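You operate a simulated robot arm through the tools that you are given. There is no shell and no other tool.

Carry out the task below with a simulated robot arm. There is one attempt and no reset: what you move stays moved.

## Task
Let the white striped fender down to the green band, then plug it.
Fine: the nozzle goes back on its stand.

The check looks at the end state, three seconds after you hand in, the way a careful person would. Anything else that was tipped, shoved, dropped, spilled or broken makes it a failure.

## Robot
A 7-joint arm with a two-finger parallel gripper, fixed in place. Base frame: the origin is on the floor under the middle of its stand, x ahead of it, y to its left, z up. Units: mm, rad, N and s.
With the tool pointing down near the work surface it reaches from about 100 to 940 mm from the base axis. Its first joint turns from -2.897 to 2.897 rad. Payload 4.4 kg.
Tool frame: the origin (TCP) lies between the finger pads and is the grasp point; the fingertips stand 23 mm ahead of it; z points along the fingers, y is the line along which they close. The gripper opens to 94 mm. The fingers are 38 mm wide and 10 mm thick; the gripper's body (54 by 96 mm) begins 39 mm behind the TCP.
Orientation is told as [roll, pitch, yaw] about the base's x, y, z axes, in that order, counted from this pose: with the fingers straight down and closing along the base's y, the tool's x points along the base's -x, its y along +y and its z along -z.

## Interface
- The arm moves only by the tool apply_moves. Its argument "moves" is a list of rows, each a list of 3 entries, a list of its own where there are three numbers: the closure, from 0 (fully open) to 1 (shut), then the shift along the tool's x, y, z in mm, then the turn, a rotation vector about the tool's x, y, z in rad. In form: [[grip, [dx, dy, dz], [wx, wy, wz]], ...]. A call has 1 to 20 rows; each row shifts and turns the commanded pose from where the row before left it, along the tool's axes as they then stand. Each row takes 0.2 s and may step no farther than 50 mm and 0.15 rad from the row before; otherwise, or with a gripper value out of range, the whole call is refused. A pose out of reach is approached as far as the arm can. The call stops where the force on the tool passes 90 N (or 10 N more than at its start, if that is more) or the arm is blocked; 0.2 s more then pass. Each finger travels about 108 mm/s and halts on what it meets, pressing with about 29 N; the grip force reading is that of the motor and also rises with nothing between the fingers. The clock runs only during rows and for 0.2 s after the last one: add rows that do not move to give the fingers time. It gives the time, the measured TCP pose, the force on the tool (base axes), the opening and the grip force at its end, in the units of the frame above (readings bear some noise), with the torque about the TCP (base axes, N m) and any sound that the robot's microphone picked up.
- Cameras (640 x 400 px; columns grow to the right, rows downward): "scene" is fixed at [57.1, -654.8, 1359.5]; the picture's right is [0.08, -1.00, 0.00], its down [-0.56, -0.04, -0.83] and it looks along [0.82, 0.06, -0.56] (base axes); focal length 214 px, centre (320, 200). "wrist" rides on the gripper at [87, 16, -75] in the tool frame; the picture's right is [-0.18, 0.98, 0.00], its down [-0.58, -0.11, -0.81] and it looks along [-0.79, -0.15, 0.59] (tool axes); focal length 243 px, centre (320, 200).
- snapshot(camera): a new picture of that camera. No time passes.
- point_at(camera, pixels): for up to 12 pixels [column, row] of the newest picture of that camera ("zoom" is the newest enlarged one), the place [x, y, z] in the base frame of the surface seen there, good to about 2 mm, but the place of the scene camera against the robot may be out by one fixed shift of up to 25 mm in any direction. No time passes.
- close_up(camera, box): a new picture of the part [left, top, right, bottom] of that camera's present view, enlarged. No time passes.
- job_done(): hands the job in; it is judged then, once.

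Leave the gripper open and the arm clear of the work at the hand-in unless told otherwise.

The tools are called after ">>>" as name(argument=value, ...) on one line, values as JSON. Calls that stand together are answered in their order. apply_moves: Moves the arm, as the interface text tells. Its arguments: {"type":"object","properties":{"moves":{"type":"array","items":{"type":"array"}}},"required":["moves"]} The other tools are called the same way: snapshot (camera) takes a picture; point_at (camera, pixels) gives the place of the surface under pixels of a picture; close_up (camera, box) takes an enlarged picture of a part of a camera's view; job_done () hands the job in.

At the start:

```text
t: 0.0
eef_pos: [276.6, -476.2, 1225.1]
tcp_rot: [-0.004, 0.001, -0.003]
ft_force: [0.1, 0.0, 0.5]
moment: [0.01, -0.02, 0.01]
width: 94.2
grip_force: 0.0
```

scene: 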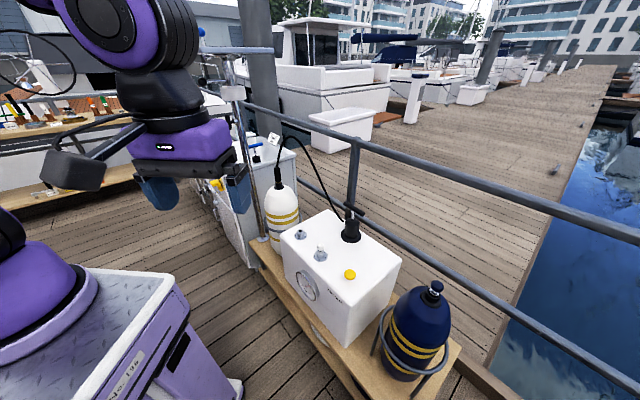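
wrist: 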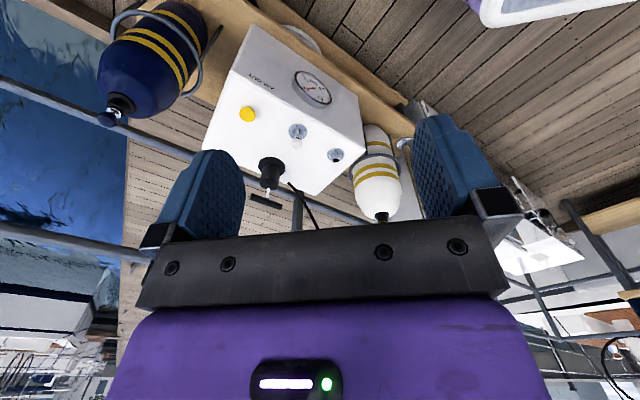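

I see a white box with a round gauge, two silvery controls, a yellow button and a black stand; a white striped fender (around px 282,205) with a black hose, and a navy fender at right. I'll look closer before moving.

>>> close_up(camera="scene", box=[240, 120, 400, 220])

>>> close_up(camera="scene", box=[260, 200, 420, 300])

>>> close_up(camera="scene", box=[340, 260, 480, 400])

>>> close_up(camera="wrist", box=[200, 20, 440, 230])

```text
4.00 times, centred on (320, 170) of scene
```

zoom: 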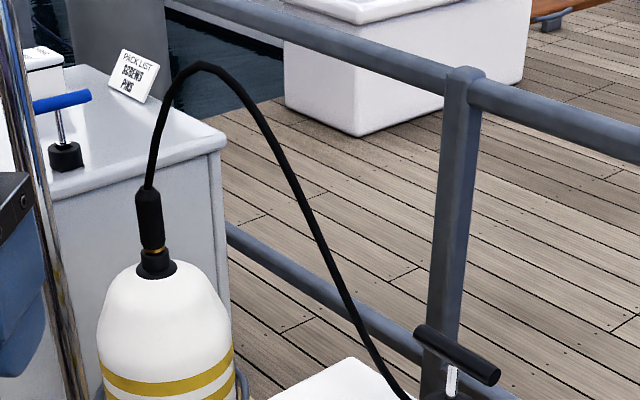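

```text
4.00 times, centred on (340, 250) of scene
```

zoom: 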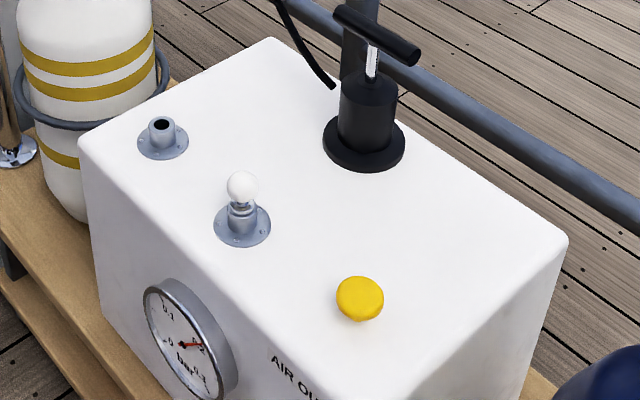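

```text
2.86 times, centred on (410, 330) of scene
```

zoom: 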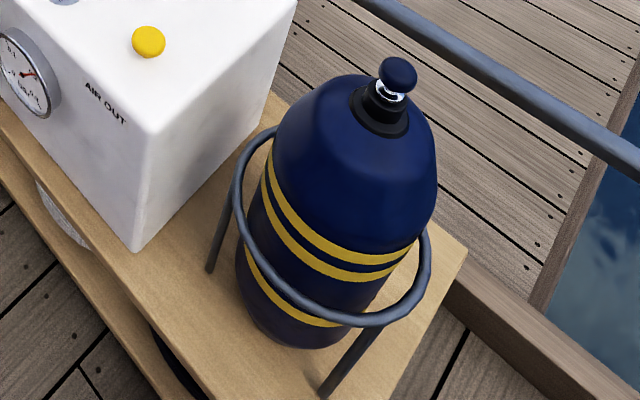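

```text
1.90 times, centred on (320, 125) of wrist
```

zoom: 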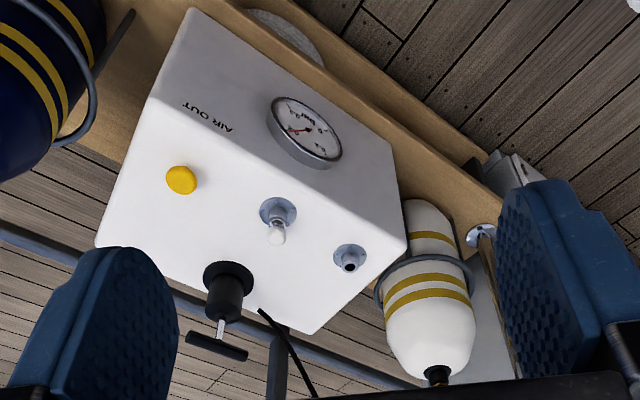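

The white fender wears the nozzle; an empty silver socket (probably the nozzle stand), a white-knobbed plug in a holder, and a yellow AIR OUT button are visible. Next I zoom on the gauge and other parts.

>>> close_up(camera="wrist", box=[285, 60, 345, 110])

>>> close_up(camera="scene", box=[290, 265, 325, 305])

>>> close_up(camera="scene", box=[260, 150, 310, 200])

>>> close_up(camera="scene", box=[285, 220, 335, 265])

```text
8.00 times, centred on (315, 85) of wrist
```

zoom: 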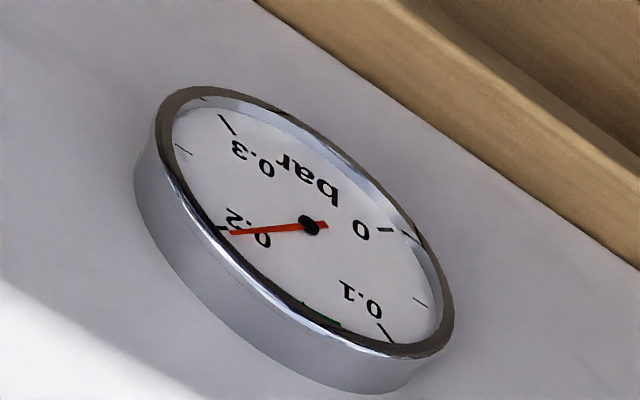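

```text
10.00 times, centred on (308, 285) of scene
```

zoom: 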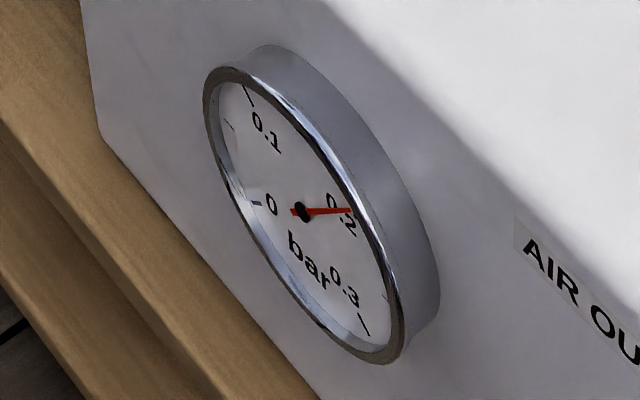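

```text
8.00 times, centred on (285, 175) of scene
```

zoom: 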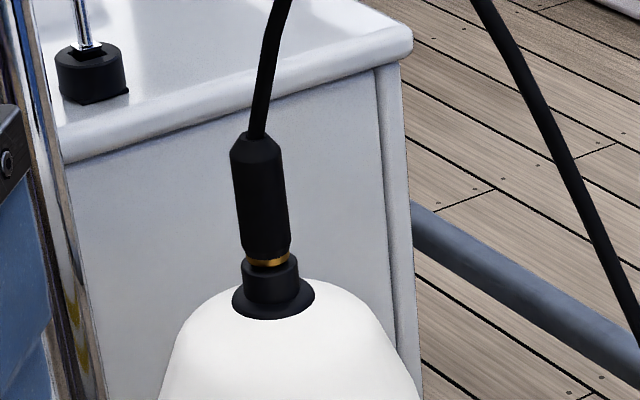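

```text
8.89 times, centred on (310, 242) of scene
```

zoom: 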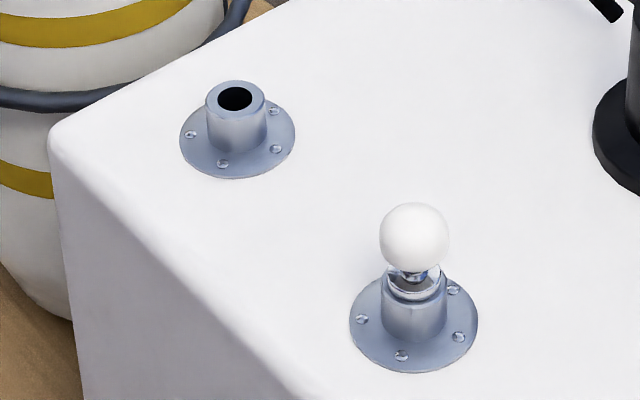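

The needle is near 0.2 and a green mark seems to lie just above 0.1. I'll measure positions with point_at in both views.

>>> snapshot(camera="wrist")

>>> point_at(camera="wrist", pixels=[[248, 114], [298, 130], [335, 155], [269, 165], [313, 87], [376, 180], [381, 216], [296, 136], [213, 125], [365, 140], [112, 107], [268, 190]])

>>> snapshot(camera="scene")

>>> point_at(camera="scene", pixels=[[350, 274], [321, 247], [320, 254], [301, 233], [278, 176], [279, 186], [307, 285], [351, 230], [355, 208], [436, 287], [283, 240], [344, 300]])

```text
taken
```

wrist: 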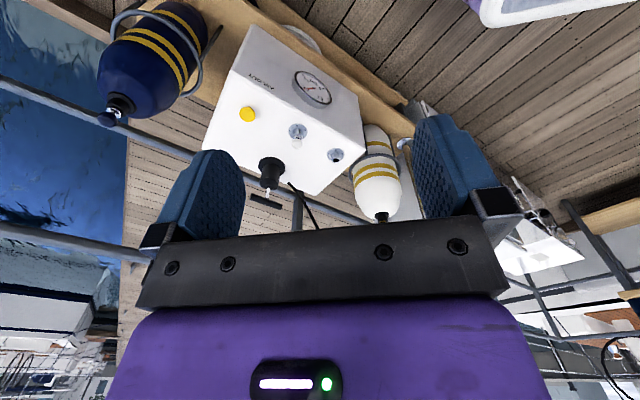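

```text
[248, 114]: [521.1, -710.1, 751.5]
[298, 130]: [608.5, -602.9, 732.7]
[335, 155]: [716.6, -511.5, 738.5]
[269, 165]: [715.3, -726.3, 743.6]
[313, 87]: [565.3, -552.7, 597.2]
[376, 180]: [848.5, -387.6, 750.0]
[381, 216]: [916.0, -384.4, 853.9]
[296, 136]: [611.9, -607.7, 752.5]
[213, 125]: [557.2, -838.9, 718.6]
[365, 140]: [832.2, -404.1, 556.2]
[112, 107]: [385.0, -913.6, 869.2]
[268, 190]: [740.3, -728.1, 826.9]
```

```text
taken
```

scene: 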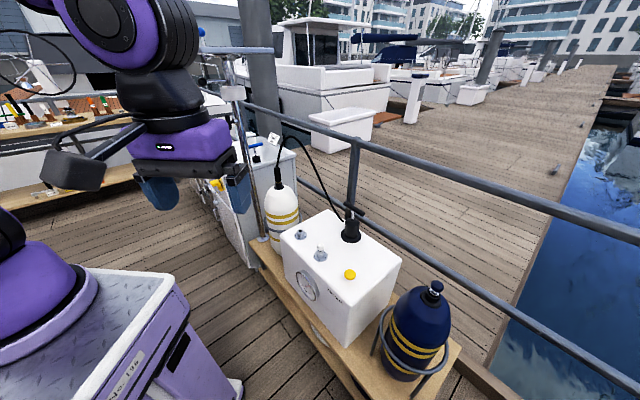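

```text
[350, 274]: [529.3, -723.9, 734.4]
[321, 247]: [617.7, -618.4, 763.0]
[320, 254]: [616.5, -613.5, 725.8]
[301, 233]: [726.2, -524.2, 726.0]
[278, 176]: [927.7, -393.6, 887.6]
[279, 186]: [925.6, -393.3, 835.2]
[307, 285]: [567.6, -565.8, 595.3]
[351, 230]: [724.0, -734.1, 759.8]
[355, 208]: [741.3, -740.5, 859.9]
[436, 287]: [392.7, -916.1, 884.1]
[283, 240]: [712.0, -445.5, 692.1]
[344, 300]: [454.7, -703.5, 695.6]
```

The gauge sits at about (565,-553,597) facing the robot; the nozzle/valve is about 1 m out. Before moving I check heights of the stand table, rails and nozzle details from the scene picture.

>>> point_at(camera="scene", pixels=[[172, 285], [110, 278], [240, 390], [245, 105], [355, 145], [277, 168], [277, 162], [282, 136], [310, 140], [340, 215], [264, 150], [263, 235]])

>>> close_up(camera="scene", box=[220, 60, 400, 260])

```text
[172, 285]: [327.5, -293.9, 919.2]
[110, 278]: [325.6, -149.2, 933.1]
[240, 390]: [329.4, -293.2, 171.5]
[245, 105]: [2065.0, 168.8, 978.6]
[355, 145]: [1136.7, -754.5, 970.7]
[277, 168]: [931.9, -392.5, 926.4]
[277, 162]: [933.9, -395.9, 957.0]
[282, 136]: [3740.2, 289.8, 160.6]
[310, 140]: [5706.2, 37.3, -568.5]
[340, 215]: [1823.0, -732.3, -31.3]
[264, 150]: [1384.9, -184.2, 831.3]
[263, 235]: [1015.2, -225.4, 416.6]
```

```text
2.00 times, centred on (310, 160) of scene
```

zoom: 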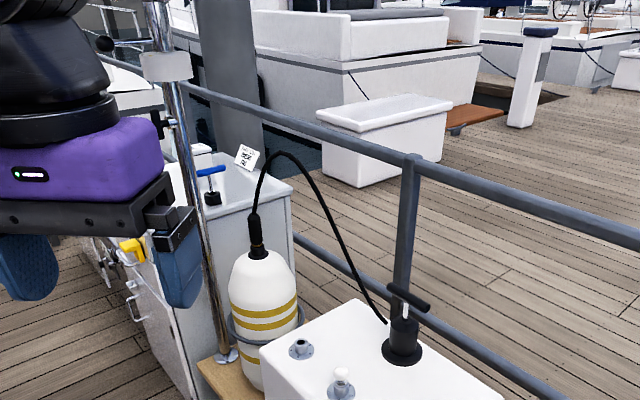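

Stand top is near z 925 with its corner at (327,-294), so I'll stay clear of it. I'll yaw the tool by -1.29 rad and travel to about (553,-399,900) to view the gauge from the front at a flatter angle.

>>> apply_moves(moves=[[0, [0, 0, 0], [0, 0, 0.1433]], [0, [0, 0, 0], [0, 0, 0.1433]], [0, [0, 0, 0], [0, 0, 0.1433]], [0, [0, 0, 0], [0, 0, 0.1433]], [0, [0, 0, 0], [0, 0, 0.1433]], [0, [0, 0, 0], [0, 0, 0.1433]], [0, [0, 0, 0], [0, 0, 0.1433]], [0, [0, 0, 0], [0, 0, 0.1433]], [0, [0, 0, 0], [0, 0, 0.1433]], [0, [-0.3, 31.9, 36.1], [0, 0, 0]], [0, [-0.3, 31.9, 36.1], [0, 0, 0]], [0, [-0.3, 31.9, 36.1], [0, 0, 0]], [0, [-0.3, 31.9, 36.1], [0, 0, 0]], [0, [-0.3, 31.9, 36.1], [0, 0, 0]], [0, [-0.3, 31.9, 36.1], [0, 0, 0]], [0, [-0.3, 31.9, 36.1], [0, 0, 0]], [0, [-0.3, 31.9, 36.1], [0, 0, 0]], [0, [-0.3, 31.9, 36.1], [0, 0, 0]]])

>>> snapshot(camera="wrist")

>>> snapshot(camera="scene")

```text
t: 3.8
eef_pos: [550.3, -402.0, 897.5]
tcp_rot: [0.0, -0.003, -1.292]
ft_force: [-0.4, 0.1, 0.1]
moment: [0.0, -0.04, -0.01]
width: 93.9
grip_force: 0.0
```

```text
taken
```

wrist: 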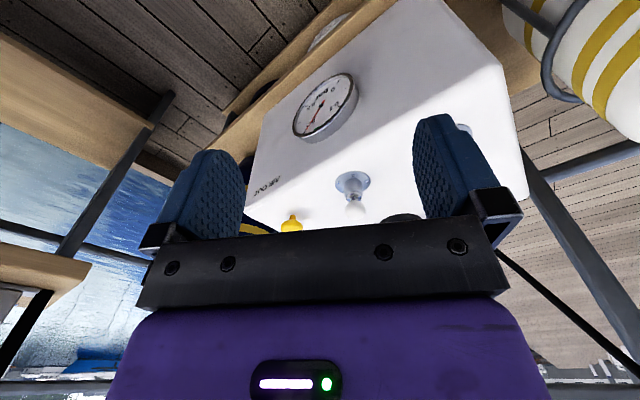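

```text
taken
```

scene: 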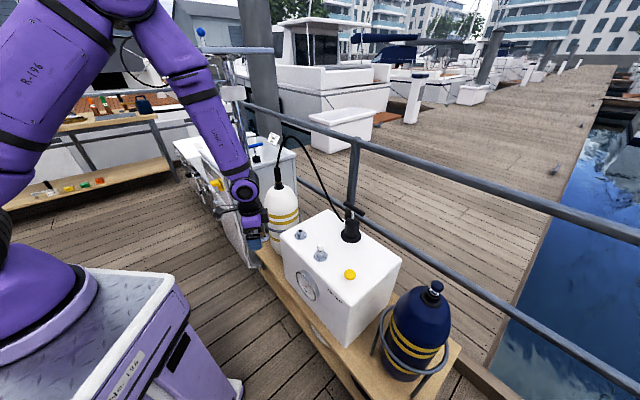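

The gauge is visible at about px (325,107). I zoom on it.

>>> close_up(camera="wrist", box=[285, 65, 365, 145])

```text
5.00 times, centred on (325, 105) of wrist
```

zoom: 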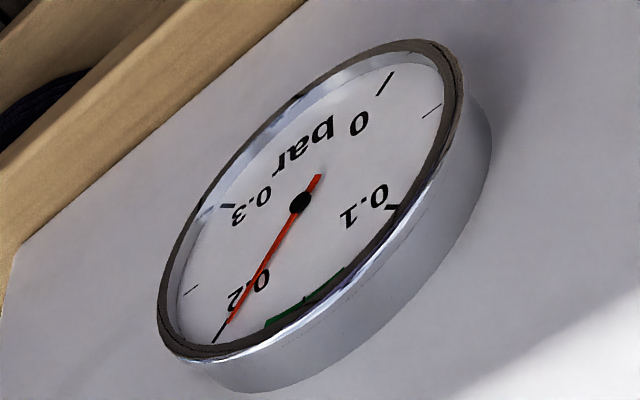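

The green band seems centred on 0.15 (about 0.13–0.17), and the needle is at 0.2. I lower 130 mm for a flatter, confirming view.

>>> apply_moves(moves=[[0, [0, 0, 33], [0, 0, 0]], [0, [0, 0, 33], [0, 0, 0]], [0, [0, 0, 33], [0, 0, 0]], [0, [0, 0, 33], [0, 0, 0]]])

>>> snapshot(camera="wrist")

>>> close_up(camera="wrist", box=[280, 90, 380, 190])

```text
t: 4.8
eef_pos: [552.5, -400.2, 766.1]
tcp_rot: [0.0, -0.004, -1.29]
ft_force: [0.8, -0.5, -0.4]
moment: [-0.03, -0.03, 0.01]
width: 93.9
grip_force: 0.1
```

```text
taken
```

wrist: 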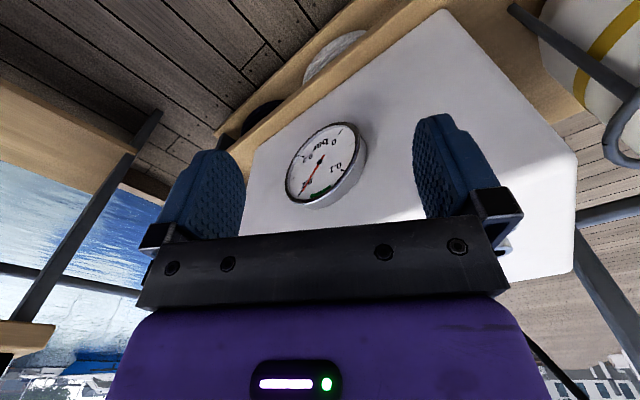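

```text
4.00 times, centred on (330, 140) of wrist
```

zoom: 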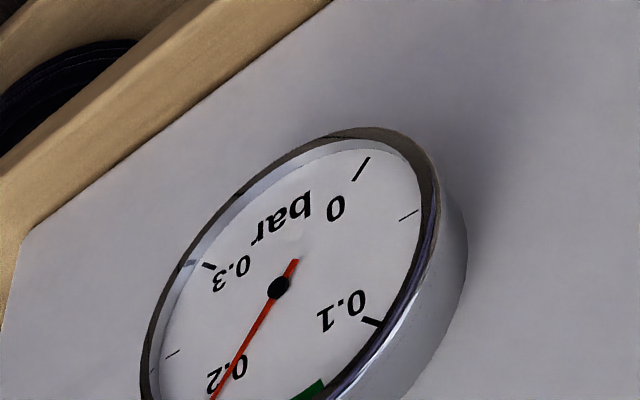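

>>> close_up(camera="wrist", box=[275, 115, 375, 215])

```text
4.00 times, centred on (325, 165) of wrist
```

zoom: 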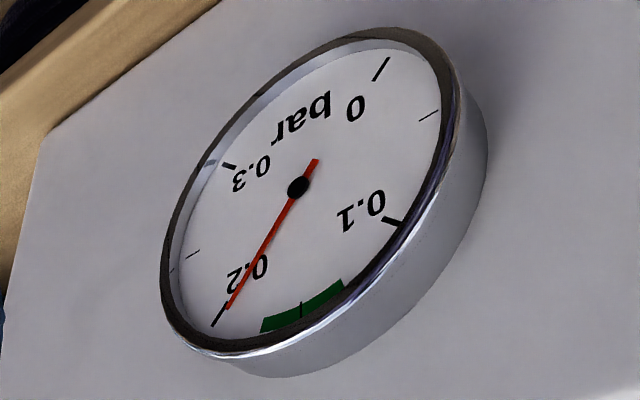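

Green band runs about 0.13–0.17, with the 0.15 tick in its middle; the needle is near 0.2. Now I rise, turn back and look over the box top to measure button, plug and stand.

>>> apply_moves(moves=[[0, [0, 0, -47], [0, 0, 0]], [0, [0, 0, -47], [0, 0, 0]], [0, [0, 0, -47], [0, 0, 0]], [0, [0, 0, -47], [0, 0, 0]], [0, [0, 0, -47], [0, 0, 0]], [0, [0, 0, 0], [0, 0, -0.138]], [0, [0, 0, 0], [0, 0, -0.138]], [0, [0, 0, 0], [0, 0, -0.138]], [0, [0, 0, 0], [0, 0, -0.138]], [0, [0, 0, 0], [0, 0, -0.138]], [0, [26.9, -38.6, 0], [0, 0, 0]], [0, [26.9, -38.6, 0], [0, 0, 0]], [0, [26.9, -38.6, 0], [0, 0, 0]]])

>>> snapshot(camera="wrist")

```text
t: 7.6
eef_pos: [422.3, -449.3, 1001.4]
tcp_rot: [-0.002, -0.003, -0.598]
ft_force: [1.3, 0.9, -0.1]
moment: [-0.01, 0.05, 0.01]
width: 94.0
grip_force: 0.0
```

```text
taken
```

wrist: 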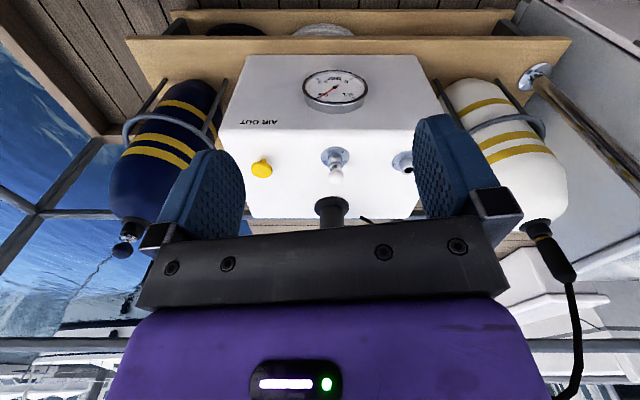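

Good overview: yellow button (261,168), plug (335,172), stand socket (403,163), nozzle (555,255). I zoom for accurate points.

>>> close_up(camera="wrist", box=[240, 130, 360, 205])

>>> point_at(camera="wrist", pixels=[[261, 164], [258, 171], [270, 168], [335, 176], [336, 170], [335, 160], [401, 166], [395, 163], [330, 205], [545, 238], [556, 256], [570, 278]])

>>> close_up(camera="wrist", box=[500, 200, 600, 300])

```text
5.33 times, centred on (300, 168) of wrist
```

zoom: 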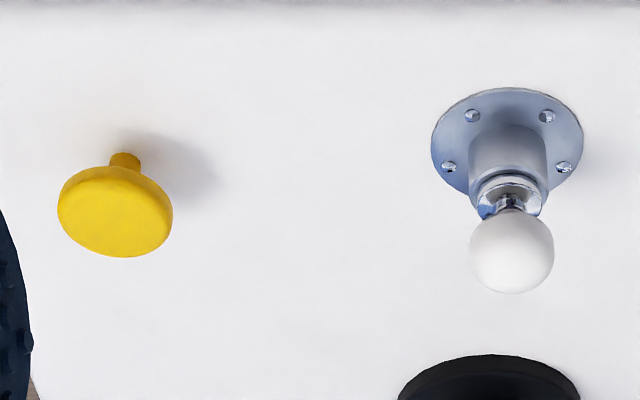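

```text
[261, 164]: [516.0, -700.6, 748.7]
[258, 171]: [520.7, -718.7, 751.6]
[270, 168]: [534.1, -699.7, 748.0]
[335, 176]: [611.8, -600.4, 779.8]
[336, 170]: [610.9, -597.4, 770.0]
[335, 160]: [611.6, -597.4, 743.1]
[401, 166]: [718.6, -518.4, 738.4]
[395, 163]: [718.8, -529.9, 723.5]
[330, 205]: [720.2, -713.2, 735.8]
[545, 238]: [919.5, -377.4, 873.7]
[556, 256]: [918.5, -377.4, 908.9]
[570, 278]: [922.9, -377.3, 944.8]
```

```text
4.00 times, centred on (550, 250) of wrist
```

zoom: 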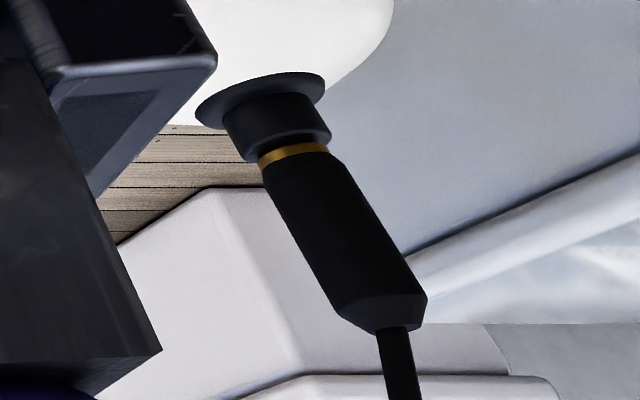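

Zoom shows nozzle: valve collar (280,120), gold ring (293,153), black body (340,235), hose end (385,320). I measure these.

>>> point_at(camera="zoom", pixels=[[262, 95], [275, 125], [293, 153], [268, 178], [335, 165], [310, 230], [340, 235], [370, 220], [345, 312], [385, 300], [425, 297], [400, 360]])

>>> close_up(camera="wrist", box=[375, 130, 435, 190])

```text
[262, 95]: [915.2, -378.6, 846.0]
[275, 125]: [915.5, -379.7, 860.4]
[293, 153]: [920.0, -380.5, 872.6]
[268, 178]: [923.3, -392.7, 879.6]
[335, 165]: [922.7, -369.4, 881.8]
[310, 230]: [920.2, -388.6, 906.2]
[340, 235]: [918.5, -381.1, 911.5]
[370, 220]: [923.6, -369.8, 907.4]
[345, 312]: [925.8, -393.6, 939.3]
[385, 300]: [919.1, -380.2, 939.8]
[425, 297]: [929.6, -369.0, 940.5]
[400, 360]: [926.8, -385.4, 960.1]
```

```text
6.67 times, centred on (405, 160) of wrist
```

zoom: 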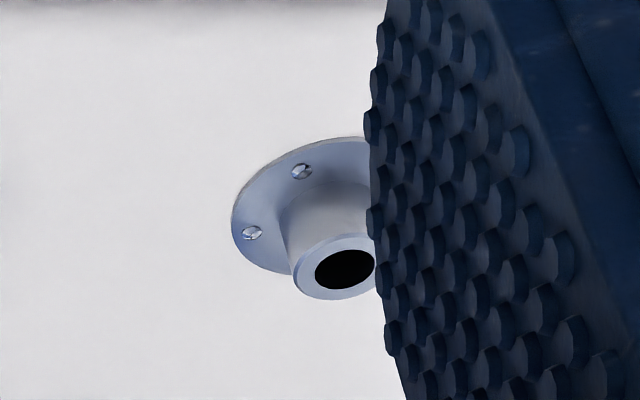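

Nozzle axis is about (930,-381), vertical, body z 880–948. Now I measure the button cap, plug knob and socket edges in a tighter zoom.

>>> close_up(camera="wrist", box=[245, 150, 285, 190])

>>> point_at(camera="zoom", pixels=[[240, 170], [320, 170], [160, 170], [240, 210], [300, 230], [180, 240], [240, 130], [260, 70], [120, 170], [345, 200], [230, 260], [400, 300]])

>>> close_up(camera="wrist", box=[310, 140, 360, 190])

```text
10.00 times, centred on (265, 170) of wrist
```

zoom: 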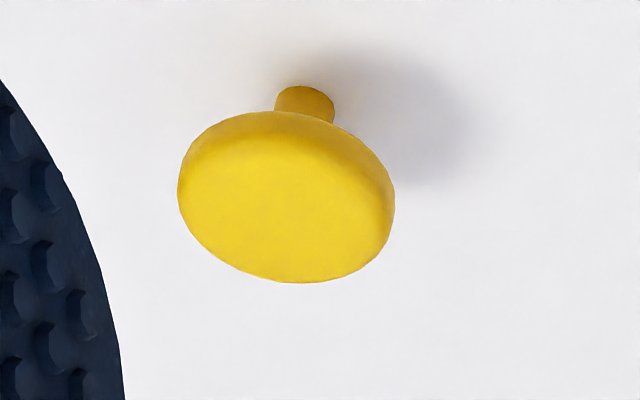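

```text
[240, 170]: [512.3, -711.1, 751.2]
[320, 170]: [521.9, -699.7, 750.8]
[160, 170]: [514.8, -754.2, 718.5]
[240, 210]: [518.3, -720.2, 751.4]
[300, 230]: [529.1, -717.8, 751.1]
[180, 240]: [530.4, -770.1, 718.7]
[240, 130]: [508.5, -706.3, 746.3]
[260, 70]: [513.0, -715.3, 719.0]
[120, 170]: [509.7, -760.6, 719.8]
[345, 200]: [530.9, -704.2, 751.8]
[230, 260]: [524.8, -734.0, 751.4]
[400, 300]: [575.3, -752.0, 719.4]
```

```text
8.00 times, centred on (335, 165) of wrist
```

zoom: 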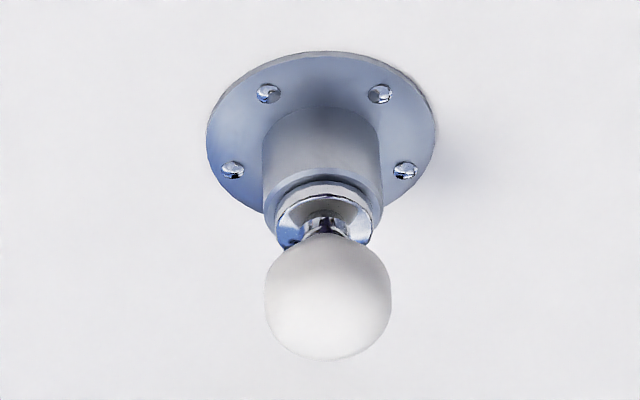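

Button cap: top z≈751, centre ≈(522,-712), about 40 mm wide. Next I measure plug ball points in the latest zoom.

>>> point_at(camera="zoom", pixels=[[328, 300], [270, 300], [386, 300], [328, 250], [328, 355], [325, 225], [280, 215], [370, 215], [322, 185], [265, 150], [380, 150], [322, 60]])

>>> close_up(camera="wrist", box=[100, 200, 160, 260])

```text
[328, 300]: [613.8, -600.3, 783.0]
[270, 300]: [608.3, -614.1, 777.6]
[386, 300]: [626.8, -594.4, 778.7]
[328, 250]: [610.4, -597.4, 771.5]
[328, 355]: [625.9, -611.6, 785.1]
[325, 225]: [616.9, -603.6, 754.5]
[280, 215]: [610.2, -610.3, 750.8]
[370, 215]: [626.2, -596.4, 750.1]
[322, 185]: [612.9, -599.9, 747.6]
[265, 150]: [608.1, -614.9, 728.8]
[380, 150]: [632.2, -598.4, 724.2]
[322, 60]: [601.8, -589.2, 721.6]
```

```text
6.67 times, centred on (130, 230) of wrist
```

zoom: 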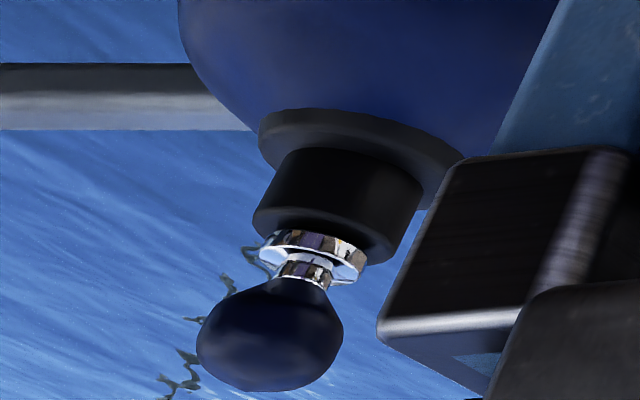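

Plug ball centre ≈(618.5,-605.5,776), its chrome collar rests on the holder at z≈750. Now I close the fingers and go above the yellow button at (522.5,-712.5), TCP z 800 (tips 777, button top 751).

>>> apply_moves(moves=[[0.5, [-28.9, -20.1, 25.1], [0, 0, 0]], [1, [-28.9, -20.1, 25.1], [0, 0, 0]], [1, [-28.9, -20.1, 25.1], [0, 0, 0]], [1, [-28.9, -20.1, 25.1], [0, 0, 0]], [1, [-28.9, -20.1, 25.1], [0, 0, 0]], [1, [-28.9, -20.1, 25.1], [0, 0, 0]], [1, [-28.9, -20.1, 25.1], [0, 0, 0]], [1, [-28.9, -20.1, 25.1], [0, 0, 0]], [1, [0, 0, 0], [0, 0, 0]]])

>>> snapshot(camera="scene")

>>> close_up(camera="scene", box=[280, 210, 400, 310])

>>> snapshot(camera="wrist")

```text
t: 9.6
eef_pos: [520.5, -713.0, 801.7]
tcp_rot: [-0.001, -0.001, -0.601]
ft_force: [0.1, -0.2, 1.3]
moment: [-0.01, -0.04, 0.0]
width: 0.0
grip_force: 28.5
```

```text
taken
```

scene: 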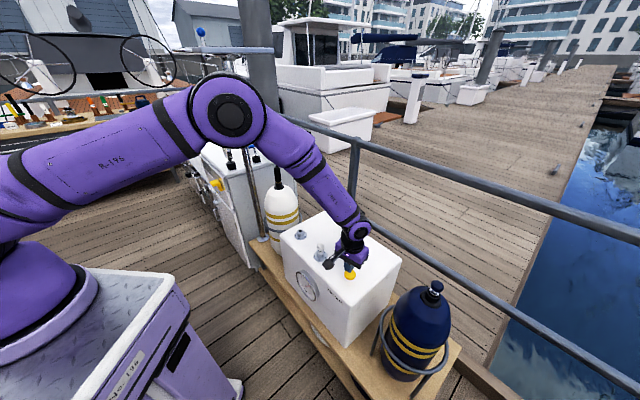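

```text
4.00 times, centred on (340, 260) of scene
```

zoom: 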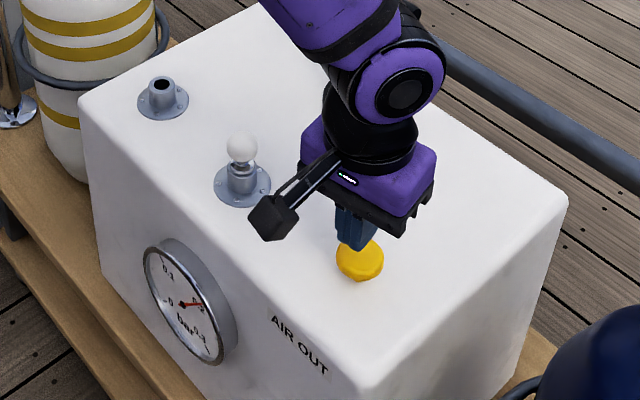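

```text
taken
```

wrist: 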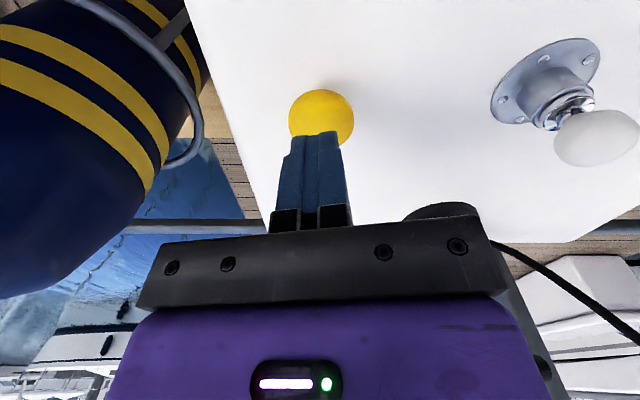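

The gauge is visible in the scene view while the hand is over the button. I lower 24 mm to just above the cap.

>>> apply_moves(moves=[[1, [0, 0, 12], [0, 0, 0]], [1, [0, 0, 12], [0, 0, 0]]])

>>> close_up(camera="scene", box=[290, 220, 390, 310])

```text
t: 10.2
eef_pos: [521.5, -714.1, 778.2]
tcp_rot: [-0.003, -0.002, -0.6]
ft_force: [-0.5, -0.2, 0.4]
moment: [0.0, 0.01, -0.03]
width: 0.0
grip_force: 29.4
```

```text
4.44 times, centred on (340, 265) of scene
```

zoom: 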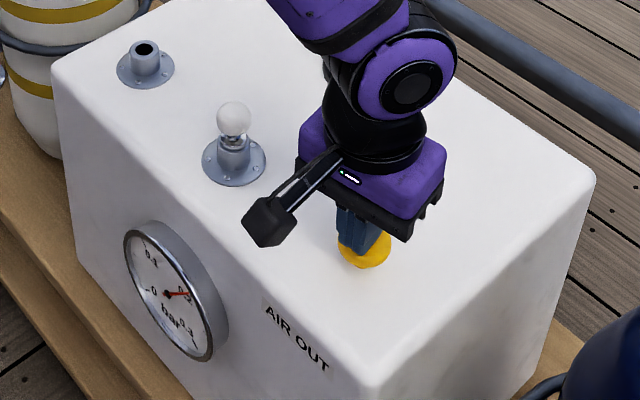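

No contact yet (force ~0). I press down 6 mm in two small rows and read force.

>>> apply_moves(moves=[[1, [0, 0, 3], [0, 0, 0]], [1, [0, 0, 3], [0, 0, 0]]])

>>> close_up(camera="scene", box=[288, 262, 330, 308])

```text
t: 10.8
eef_pos: [522.1, -712.7, 773.1]
tcp_rot: [-0.004, -0.002, -0.6]
ft_force: [-1.2, 0.7, 0.9]
moment: [0.03, 0.05, 0.02]
width: 0.0
grip_force: 29.1
```

```text
8.70 times, centred on (309, 285) of scene
```

zoom: 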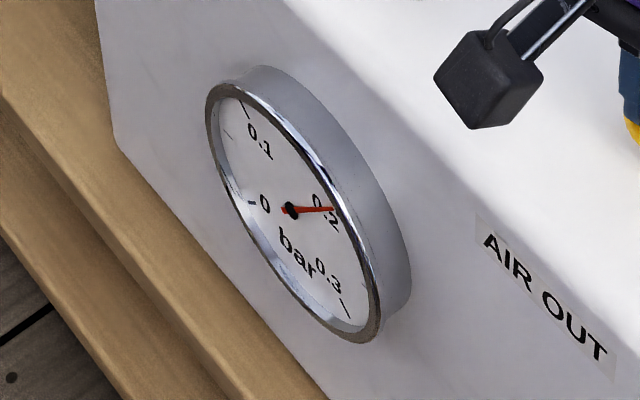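

Still near-zero force, needle at ~0.2. I go down 3 mm more.

>>> apply_moves(moves=[[1, [0, 0, 3], [0, 0, 0]]])

>>> close_up(camera="scene", box=[288, 262, 330, 308])

```text
t: 11.2
eef_pos: [520.1, -713.9, 770.6]
tcp_rot: [-0.002, -0.001, -0.6]
ft_force: [0.2, 0.7, 1.2]
moment: [0.04, -0.02, -0.02]
width: 0.2
grip_force: 29.1
```

```text
8.70 times, centred on (309, 285) of scene
```

zoom: 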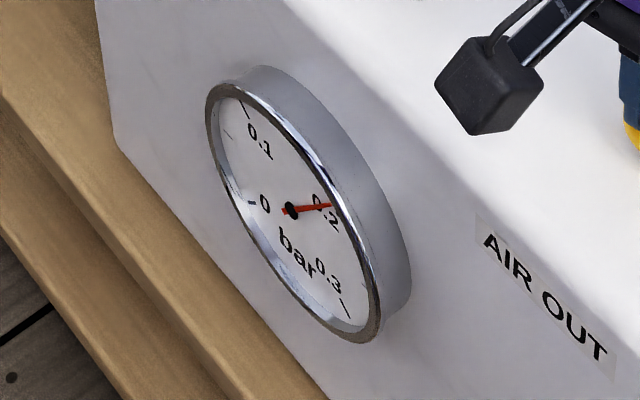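

Needle shifted slightly (tip 335,209 → 332,205), so the button may be starting to vent. I hold for two still rows.

>>> apply_moves(moves=[[1, [0, 0, 0], [0, 0, 0]], [1, [0, 0, 0], [0, 0, 0]]])

>>> close_up(camera="scene", box=[288, 262, 330, 308])

```text
t: 11.8
eef_pos: [521.9, -713.5, 768.9]
tcp_rot: [-0.005, 0.0, -0.6]
ft_force: [0.5, 0.2, 1.2]
moment: [0.02, 0.04, 0.02]
width: 0.1
grip_force: 29.0
```

```text
8.70 times, centred on (309, 285) of scene
```

zoom: 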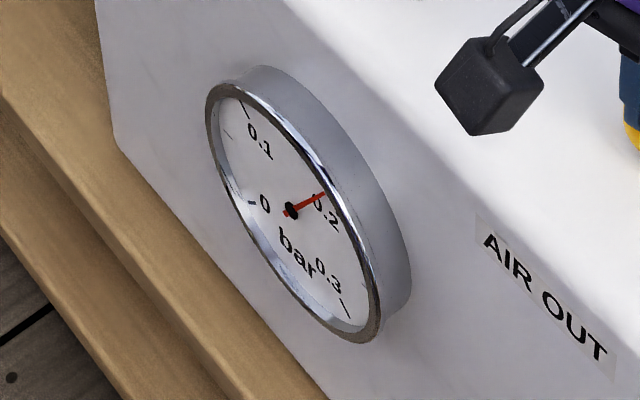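

Needle now ≈0.186 and falling about 0.012 bar/s. I keep holding the button for six more rows (1.4 s).

>>> apply_moves(moves=[[1, [0, 0, 0], [0, 0, 0]], [1, [0, 0, 0], [0, 0, 0]], [1, [0, 0, 0], [0, 0, 0]], [1, [0, 0, 0], [0, 0, 0]], [1, [0, 0, 0], [0, 0, 0]], [1, [0, 0, 0], [0, 0, 0]]])

>>> close_up(camera="scene", box=[288, 262, 330, 308])

```text
t: 13.2
eef_pos: [520.0, -712.8, 770.2]
tcp_rot: [-0.002, -0.001, -0.602]
ft_force: [0.0, -1.3, 1.2]
moment: [0.03, 0.0, -0.01]
width: 0.1
grip_force: 29.2
```

```text
8.70 times, centred on (309, 285) of scene
```

zoom: 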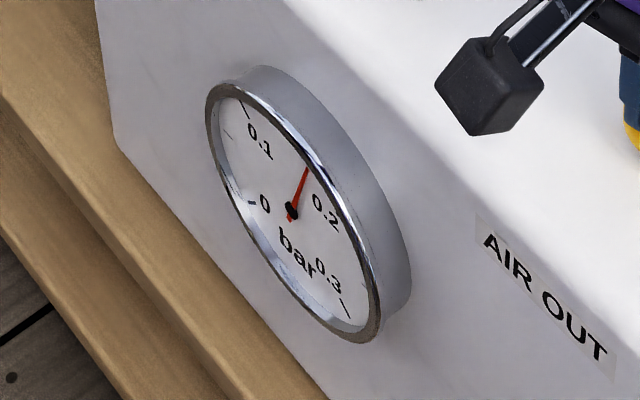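

Needle ≈0.17 now. I hold five more rows (~0.156 expected) then lift off 30 mm.

>>> apply_moves(moves=[[1, [0, 0, 0], [0, 0, 0]], [1, [0, 0, 0], [0, 0, 0]], [1, [0, 0, 0], [0, 0, 0]], [1, [0, 0, 0], [0, 0, 0]], [1, [0, 0, 0], [0, 0, 0]], [1, [0, 0, -15], [0, 0, 0]], [1, [0, 0, -15], [0, 0, 0]]])

>>> close_up(camera="scene", box=[288, 262, 330, 308])

```text
t: 14.8
eef_pos: [519.7, -712.9, 799.8]
tcp_rot: [-0.002, 0.001, -0.6]
ft_force: [0.3, 0.4, -0.4]
moment: [-0.02, 0.0, -0.01]
width: 0.0
grip_force: 29.6
```

```text
8.70 times, centred on (309, 285) of scene
```

zoom: 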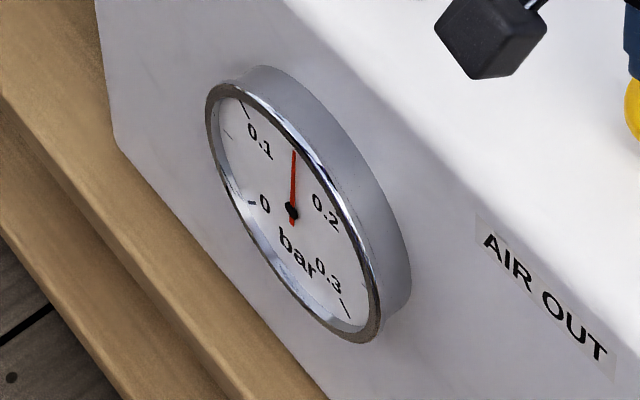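

Needle now ≈0.157, inside green (0.13–0.17). I rise 250 mm, open the gripper, yaw to the nozzle's bearing and tilt the tool outward by 0.8 rad so the hand clears the hose.

>>> apply_moves(moves=[[1, [0, 0, -50], [0, 0, 0]], [0.5, [0, 0, -50], [0, 0, 0]], [0, [0, 0, -50], [0, 0, 0]], [0, [0, 0, -50], [0, 0, 0]], [0, [0, 0, -50], [0, 0, 0]], [0, [0, 0, 0], [0, 0, -0.1055]], [0, [0, 0, 0], [0, 0, -0.1055]], [0, [0, 0, 0], [0, -0.1333, 0]], [0, [0, 0, 0], [0, -0.1333, 0]], [0, [0, 0, 0], [0, -0.1333, 0]], [0, [0, 0, 0], [0, -0.1333, 0]], [0, [0, 0, 0], [0, -0.1333, 0]], [0, [0, 0, 0], [0, -0.1335, 0]]])

>>> snapshot(camera="wrist")

>>> snapshot(camera="scene")

>>> close_up(camera="scene", box=[288, 262, 330, 308])

```text
t: 17.6
eef_pos: [523.0, -711.9, 1048.6]
tcp_rot: [-0.004, -0.804, -0.384]
ft_force: [0.3, -0.5, 0.5]
moment: [-0.04, 0.03, -0.04]
width: 93.9
grip_force: 0.0
```

```text
taken
```

wrist: 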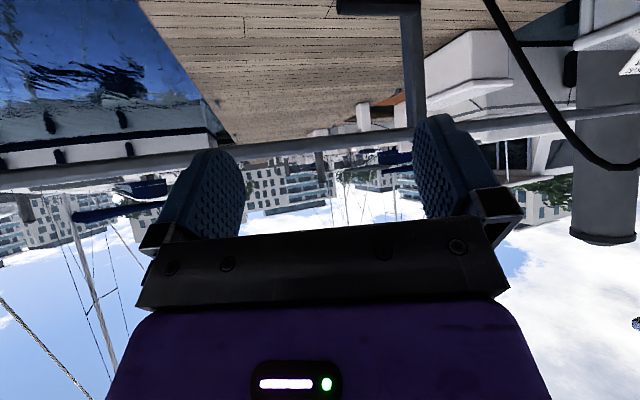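

```text
taken
```

scene: 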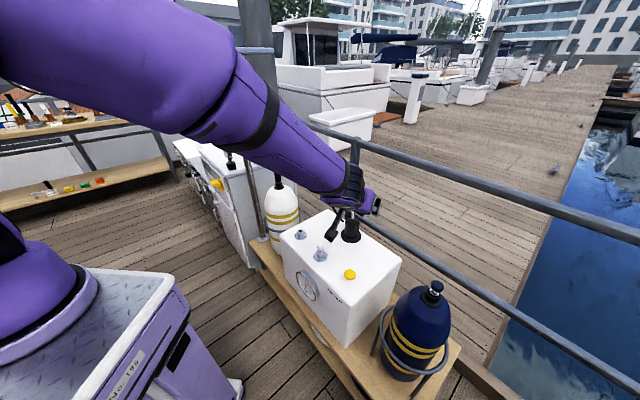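

```text
8.70 times, centred on (309, 285) of scene
```

zoom: 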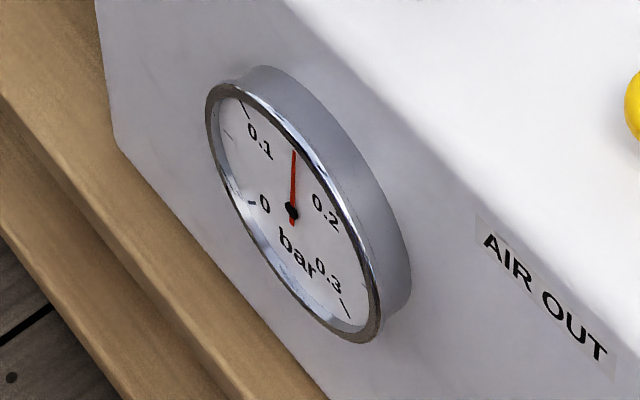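

Needle holds steady. I measure the hose arc in this wrist view before crossing.

>>> point_at(camera="wrist", pixels=[[500, 25], [527, 75], [555, 120], [580, 148], [605, 163], [632, 165]])

```text
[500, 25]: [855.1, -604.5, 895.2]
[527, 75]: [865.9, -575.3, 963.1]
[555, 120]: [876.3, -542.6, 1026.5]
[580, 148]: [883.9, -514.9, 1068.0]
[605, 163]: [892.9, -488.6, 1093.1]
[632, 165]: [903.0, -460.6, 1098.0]
```

Hose arc lies in the plane beyond the nozzle (u≥0), so approaching from the base side is clear. I move to the pre-grasp point (852,-349,994), 110 mm behind the nozzle.

>>> apply_moves(moves=[[0, [-7.04, 41.85, 14.35], [0, 0, 0]], [0, [-7.04, 41.85, 14.35], [0, 0, 0]], [0, [-7.04, 41.85, 14.35], [0, 0, 0]], [0, [-7.04, 41.85, 14.35], [0, 0, 0]], [0, [-7.04, 41.85, 14.35], [0, 0, 0]], [0, [-7.04, 41.85, 14.35], [0, 0, 0]], [0, [-7.04, 41.85, 14.35], [0, 0, 0]], [0, [-7.04, 41.85, 14.35], [0, 0, 0]], [0, [-7.04, 41.85, 14.35], [0, 0, 0]], [0, [-7.04, 41.85, 14.35], [0, 0, 0]], [0, [-7.04, 41.85, 14.35], [0, 0, 0]], [0, [0, 0, 0], [0, 0, 0]]])

>>> snapshot(camera="wrist")

>>> snapshot(camera="scene")

```text
t: 20.2
eef_pos: [849.7, -349.9, 993.5]
tcp_rot: [-0.004, -0.802, -0.389]
ft_force: [0.4, 0.1, 0.2]
moment: [0.02, -0.03, -0.01]
width: 94.1
grip_force: 0.1
```

```text
taken
```

wrist: 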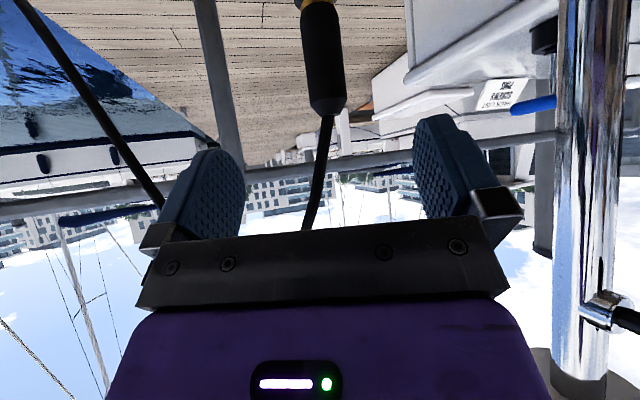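

```text
taken
```

scene: 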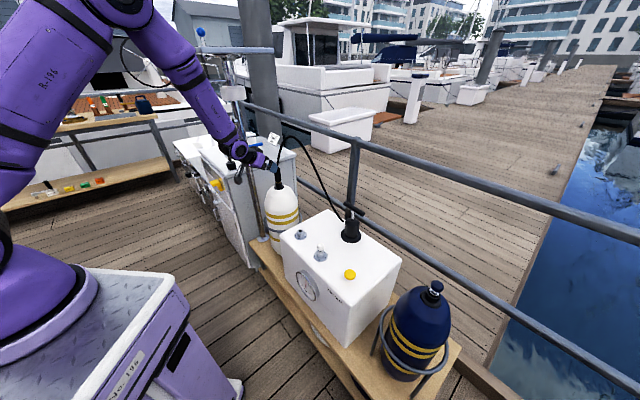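

Nozzle appears at px (322,55) between the fingers; a chrome pole is at right (590,200). I measure both before going in.

>>> point_at(camera="wrist", pixels=[[590, 200], [570, 100], [590, 330], [605, 310], [322, 30], [304, 55], [345, 60], [324, 60], [326, 95], [322, 12], [322, 150], [545, 190]])

>>> close_up(camera="wrist", box=[280, 0, 370, 130])

```text
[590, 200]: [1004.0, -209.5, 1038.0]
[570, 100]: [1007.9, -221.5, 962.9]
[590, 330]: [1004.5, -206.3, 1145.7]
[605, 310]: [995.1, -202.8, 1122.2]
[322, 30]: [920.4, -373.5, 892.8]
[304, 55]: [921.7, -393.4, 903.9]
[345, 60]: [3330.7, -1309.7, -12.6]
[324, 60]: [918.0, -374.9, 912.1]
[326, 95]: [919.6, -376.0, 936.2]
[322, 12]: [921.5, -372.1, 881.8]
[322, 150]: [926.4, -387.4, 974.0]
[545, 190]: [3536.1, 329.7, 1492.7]
```

```text
3.08 times, centred on (325, 65) of wrist
```

zoom: 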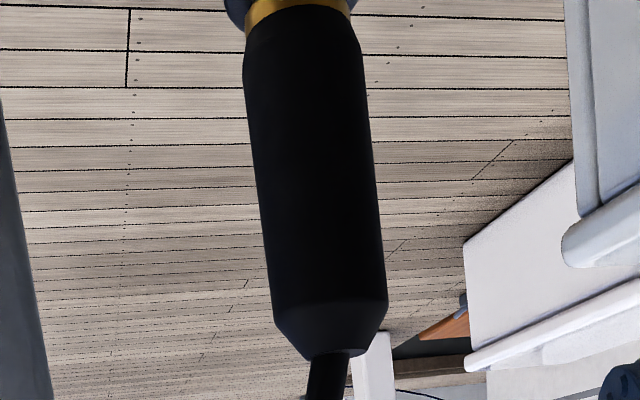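

Pole is ~185 mm sideways from the nozzle; clear. I refine the nozzle axis from the zoom silhouettes.

>>> point_at(camera="zoom", pixels=[[258, 150], [370, 150], [313, 150], [270, 250], [380, 250], [325, 250], [250, 60], [358, 60], [305, 60], [300, 8], [325, 340], [315, 290]])

```text
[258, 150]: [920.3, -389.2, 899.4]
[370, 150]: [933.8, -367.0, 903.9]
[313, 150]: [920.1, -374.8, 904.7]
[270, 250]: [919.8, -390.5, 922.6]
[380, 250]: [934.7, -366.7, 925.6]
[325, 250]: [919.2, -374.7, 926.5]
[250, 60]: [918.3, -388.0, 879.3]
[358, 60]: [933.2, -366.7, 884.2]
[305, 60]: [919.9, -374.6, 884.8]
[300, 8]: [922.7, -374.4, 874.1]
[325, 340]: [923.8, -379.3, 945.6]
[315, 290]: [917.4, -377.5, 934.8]
```

Axis ≈(930,-380). I advance ~110 mm along the tool axis with the gripper open, then check.

>>> apply_moves(moves=[[0, [0, 0.4, 27.4], [0, 0, 0]], [0, [0, 0.4, 27.4], [0, 0, 0]], [0, [0, 0.4, 27.4], [0, 0, 0]], [0, [0, 0.3, 27.3], [0, 0, 0]], [0, [0, 0, 0], [0, 0, 0]]])

>>> snapshot(camera="wrist")

>>> close_up(camera="scene", box=[240, 130, 320, 210])

```text
t: 21.4
eef_pos: [922.4, -378.4, 916.5]
tcp_rot: [-0.004, -0.803, -0.387]
ft_force: [-0.8, 0.3, 0.2]
moment: [0.0, 0.0, -0.02]
width: 94.1
grip_force: 0.0
```

```text
taken
```

wrist: 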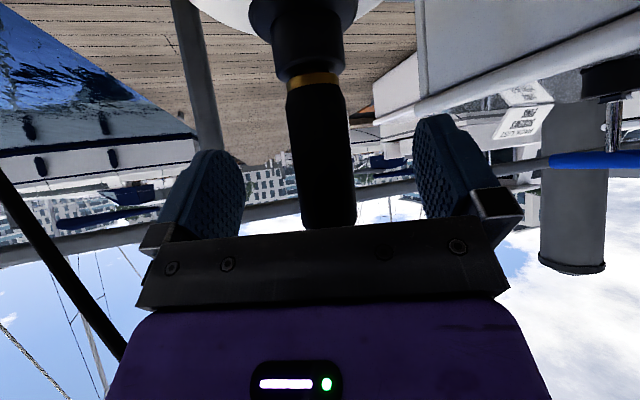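

```text
5.00 times, centred on (280, 170) of scene
```

zoom: 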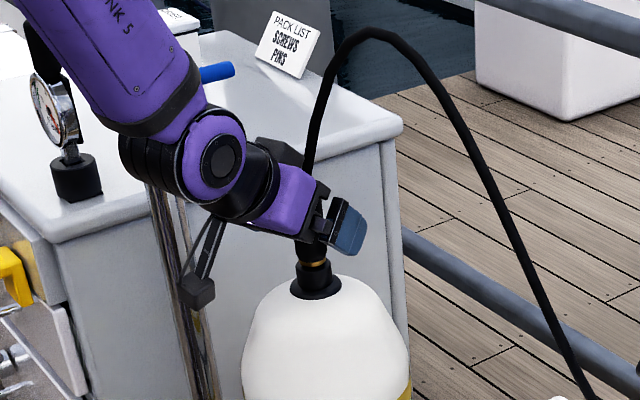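

Nozzle sits between the open fingers. Before pulling it I pin down the stand socket using the scene camera, referenced to button and plug measured with the wrist camera.

>>> close_up(camera="scene", box=[285, 220, 365, 285])

```text
6.15 times, centred on (325, 252) of scene
```

zoom: 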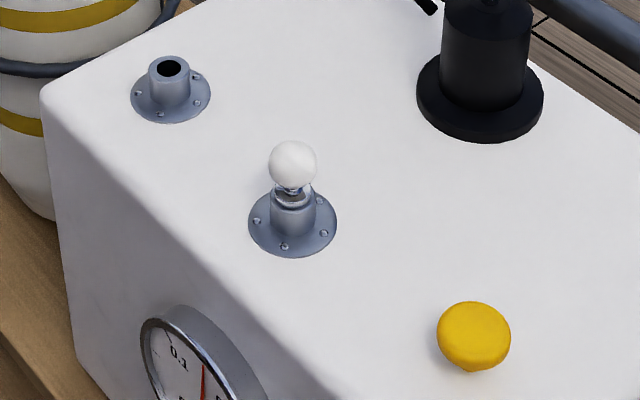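

>>> point_at(camera="zoom", pixels=[[131, 97], [210, 97], [170, 121], [150, 70], [189, 70], [169, 82], [249, 222], [336, 222], [292, 256], [474, 330], [440, 330], [508, 330]])

>>> point_at(camera="zoom", pixels=[[292, 163], [270, 163], [315, 163], [292, 145], [169, 66], [155, 62], [183, 62], [169, 57], [169, 76], [133, 95], [207, 99], [171, 119]])

```text
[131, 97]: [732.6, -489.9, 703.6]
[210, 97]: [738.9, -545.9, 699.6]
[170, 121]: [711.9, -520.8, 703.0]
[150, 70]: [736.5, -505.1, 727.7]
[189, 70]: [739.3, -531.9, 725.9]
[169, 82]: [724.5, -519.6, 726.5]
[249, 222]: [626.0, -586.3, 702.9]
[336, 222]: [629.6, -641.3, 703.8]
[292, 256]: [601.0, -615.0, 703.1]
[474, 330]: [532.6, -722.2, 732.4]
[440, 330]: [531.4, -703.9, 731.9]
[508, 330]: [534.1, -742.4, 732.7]
```

```text
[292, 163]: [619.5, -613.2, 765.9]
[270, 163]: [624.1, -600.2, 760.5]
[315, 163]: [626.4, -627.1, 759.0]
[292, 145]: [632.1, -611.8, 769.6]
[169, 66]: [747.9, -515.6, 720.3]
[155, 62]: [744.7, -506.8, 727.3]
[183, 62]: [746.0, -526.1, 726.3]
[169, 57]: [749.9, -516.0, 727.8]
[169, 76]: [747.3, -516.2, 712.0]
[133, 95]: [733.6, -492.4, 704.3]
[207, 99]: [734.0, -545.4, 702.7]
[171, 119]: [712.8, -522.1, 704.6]
```

Stand axis works out to ≈(726.3,-507.5) with rim z≈746; the plug holder ≈(618,-604.5). Now I close on the nozzle.

>>> apply_moves(moves=[[1, [0, 0, 0], [0, 0, 0]], [1, [0, 0, 0], [0, 0, 0]], [1, [0, 0, 0], [0, 0, 0]]])

>>> snapshot(camera="wrist")

```text
t: 22.2
eef_pos: [924.3, -378.8, 917.8]
tcp_rot: [-0.004, -0.803, -0.389]
ft_force: [0.0, 0.6, 0.4]
moment: [0.06, 0.01, 0.0]
width: 28.4
grip_force: 28.0
```

```text
taken
```

wrist: 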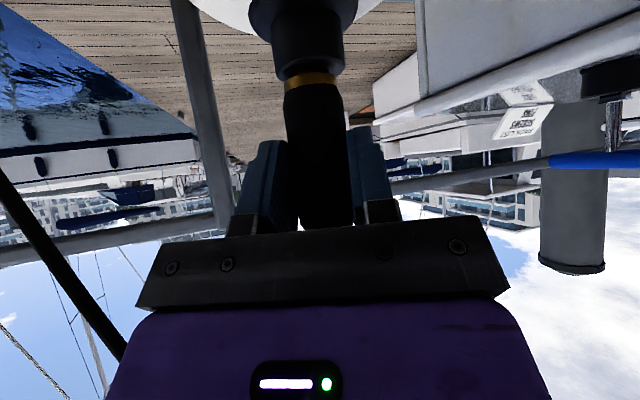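

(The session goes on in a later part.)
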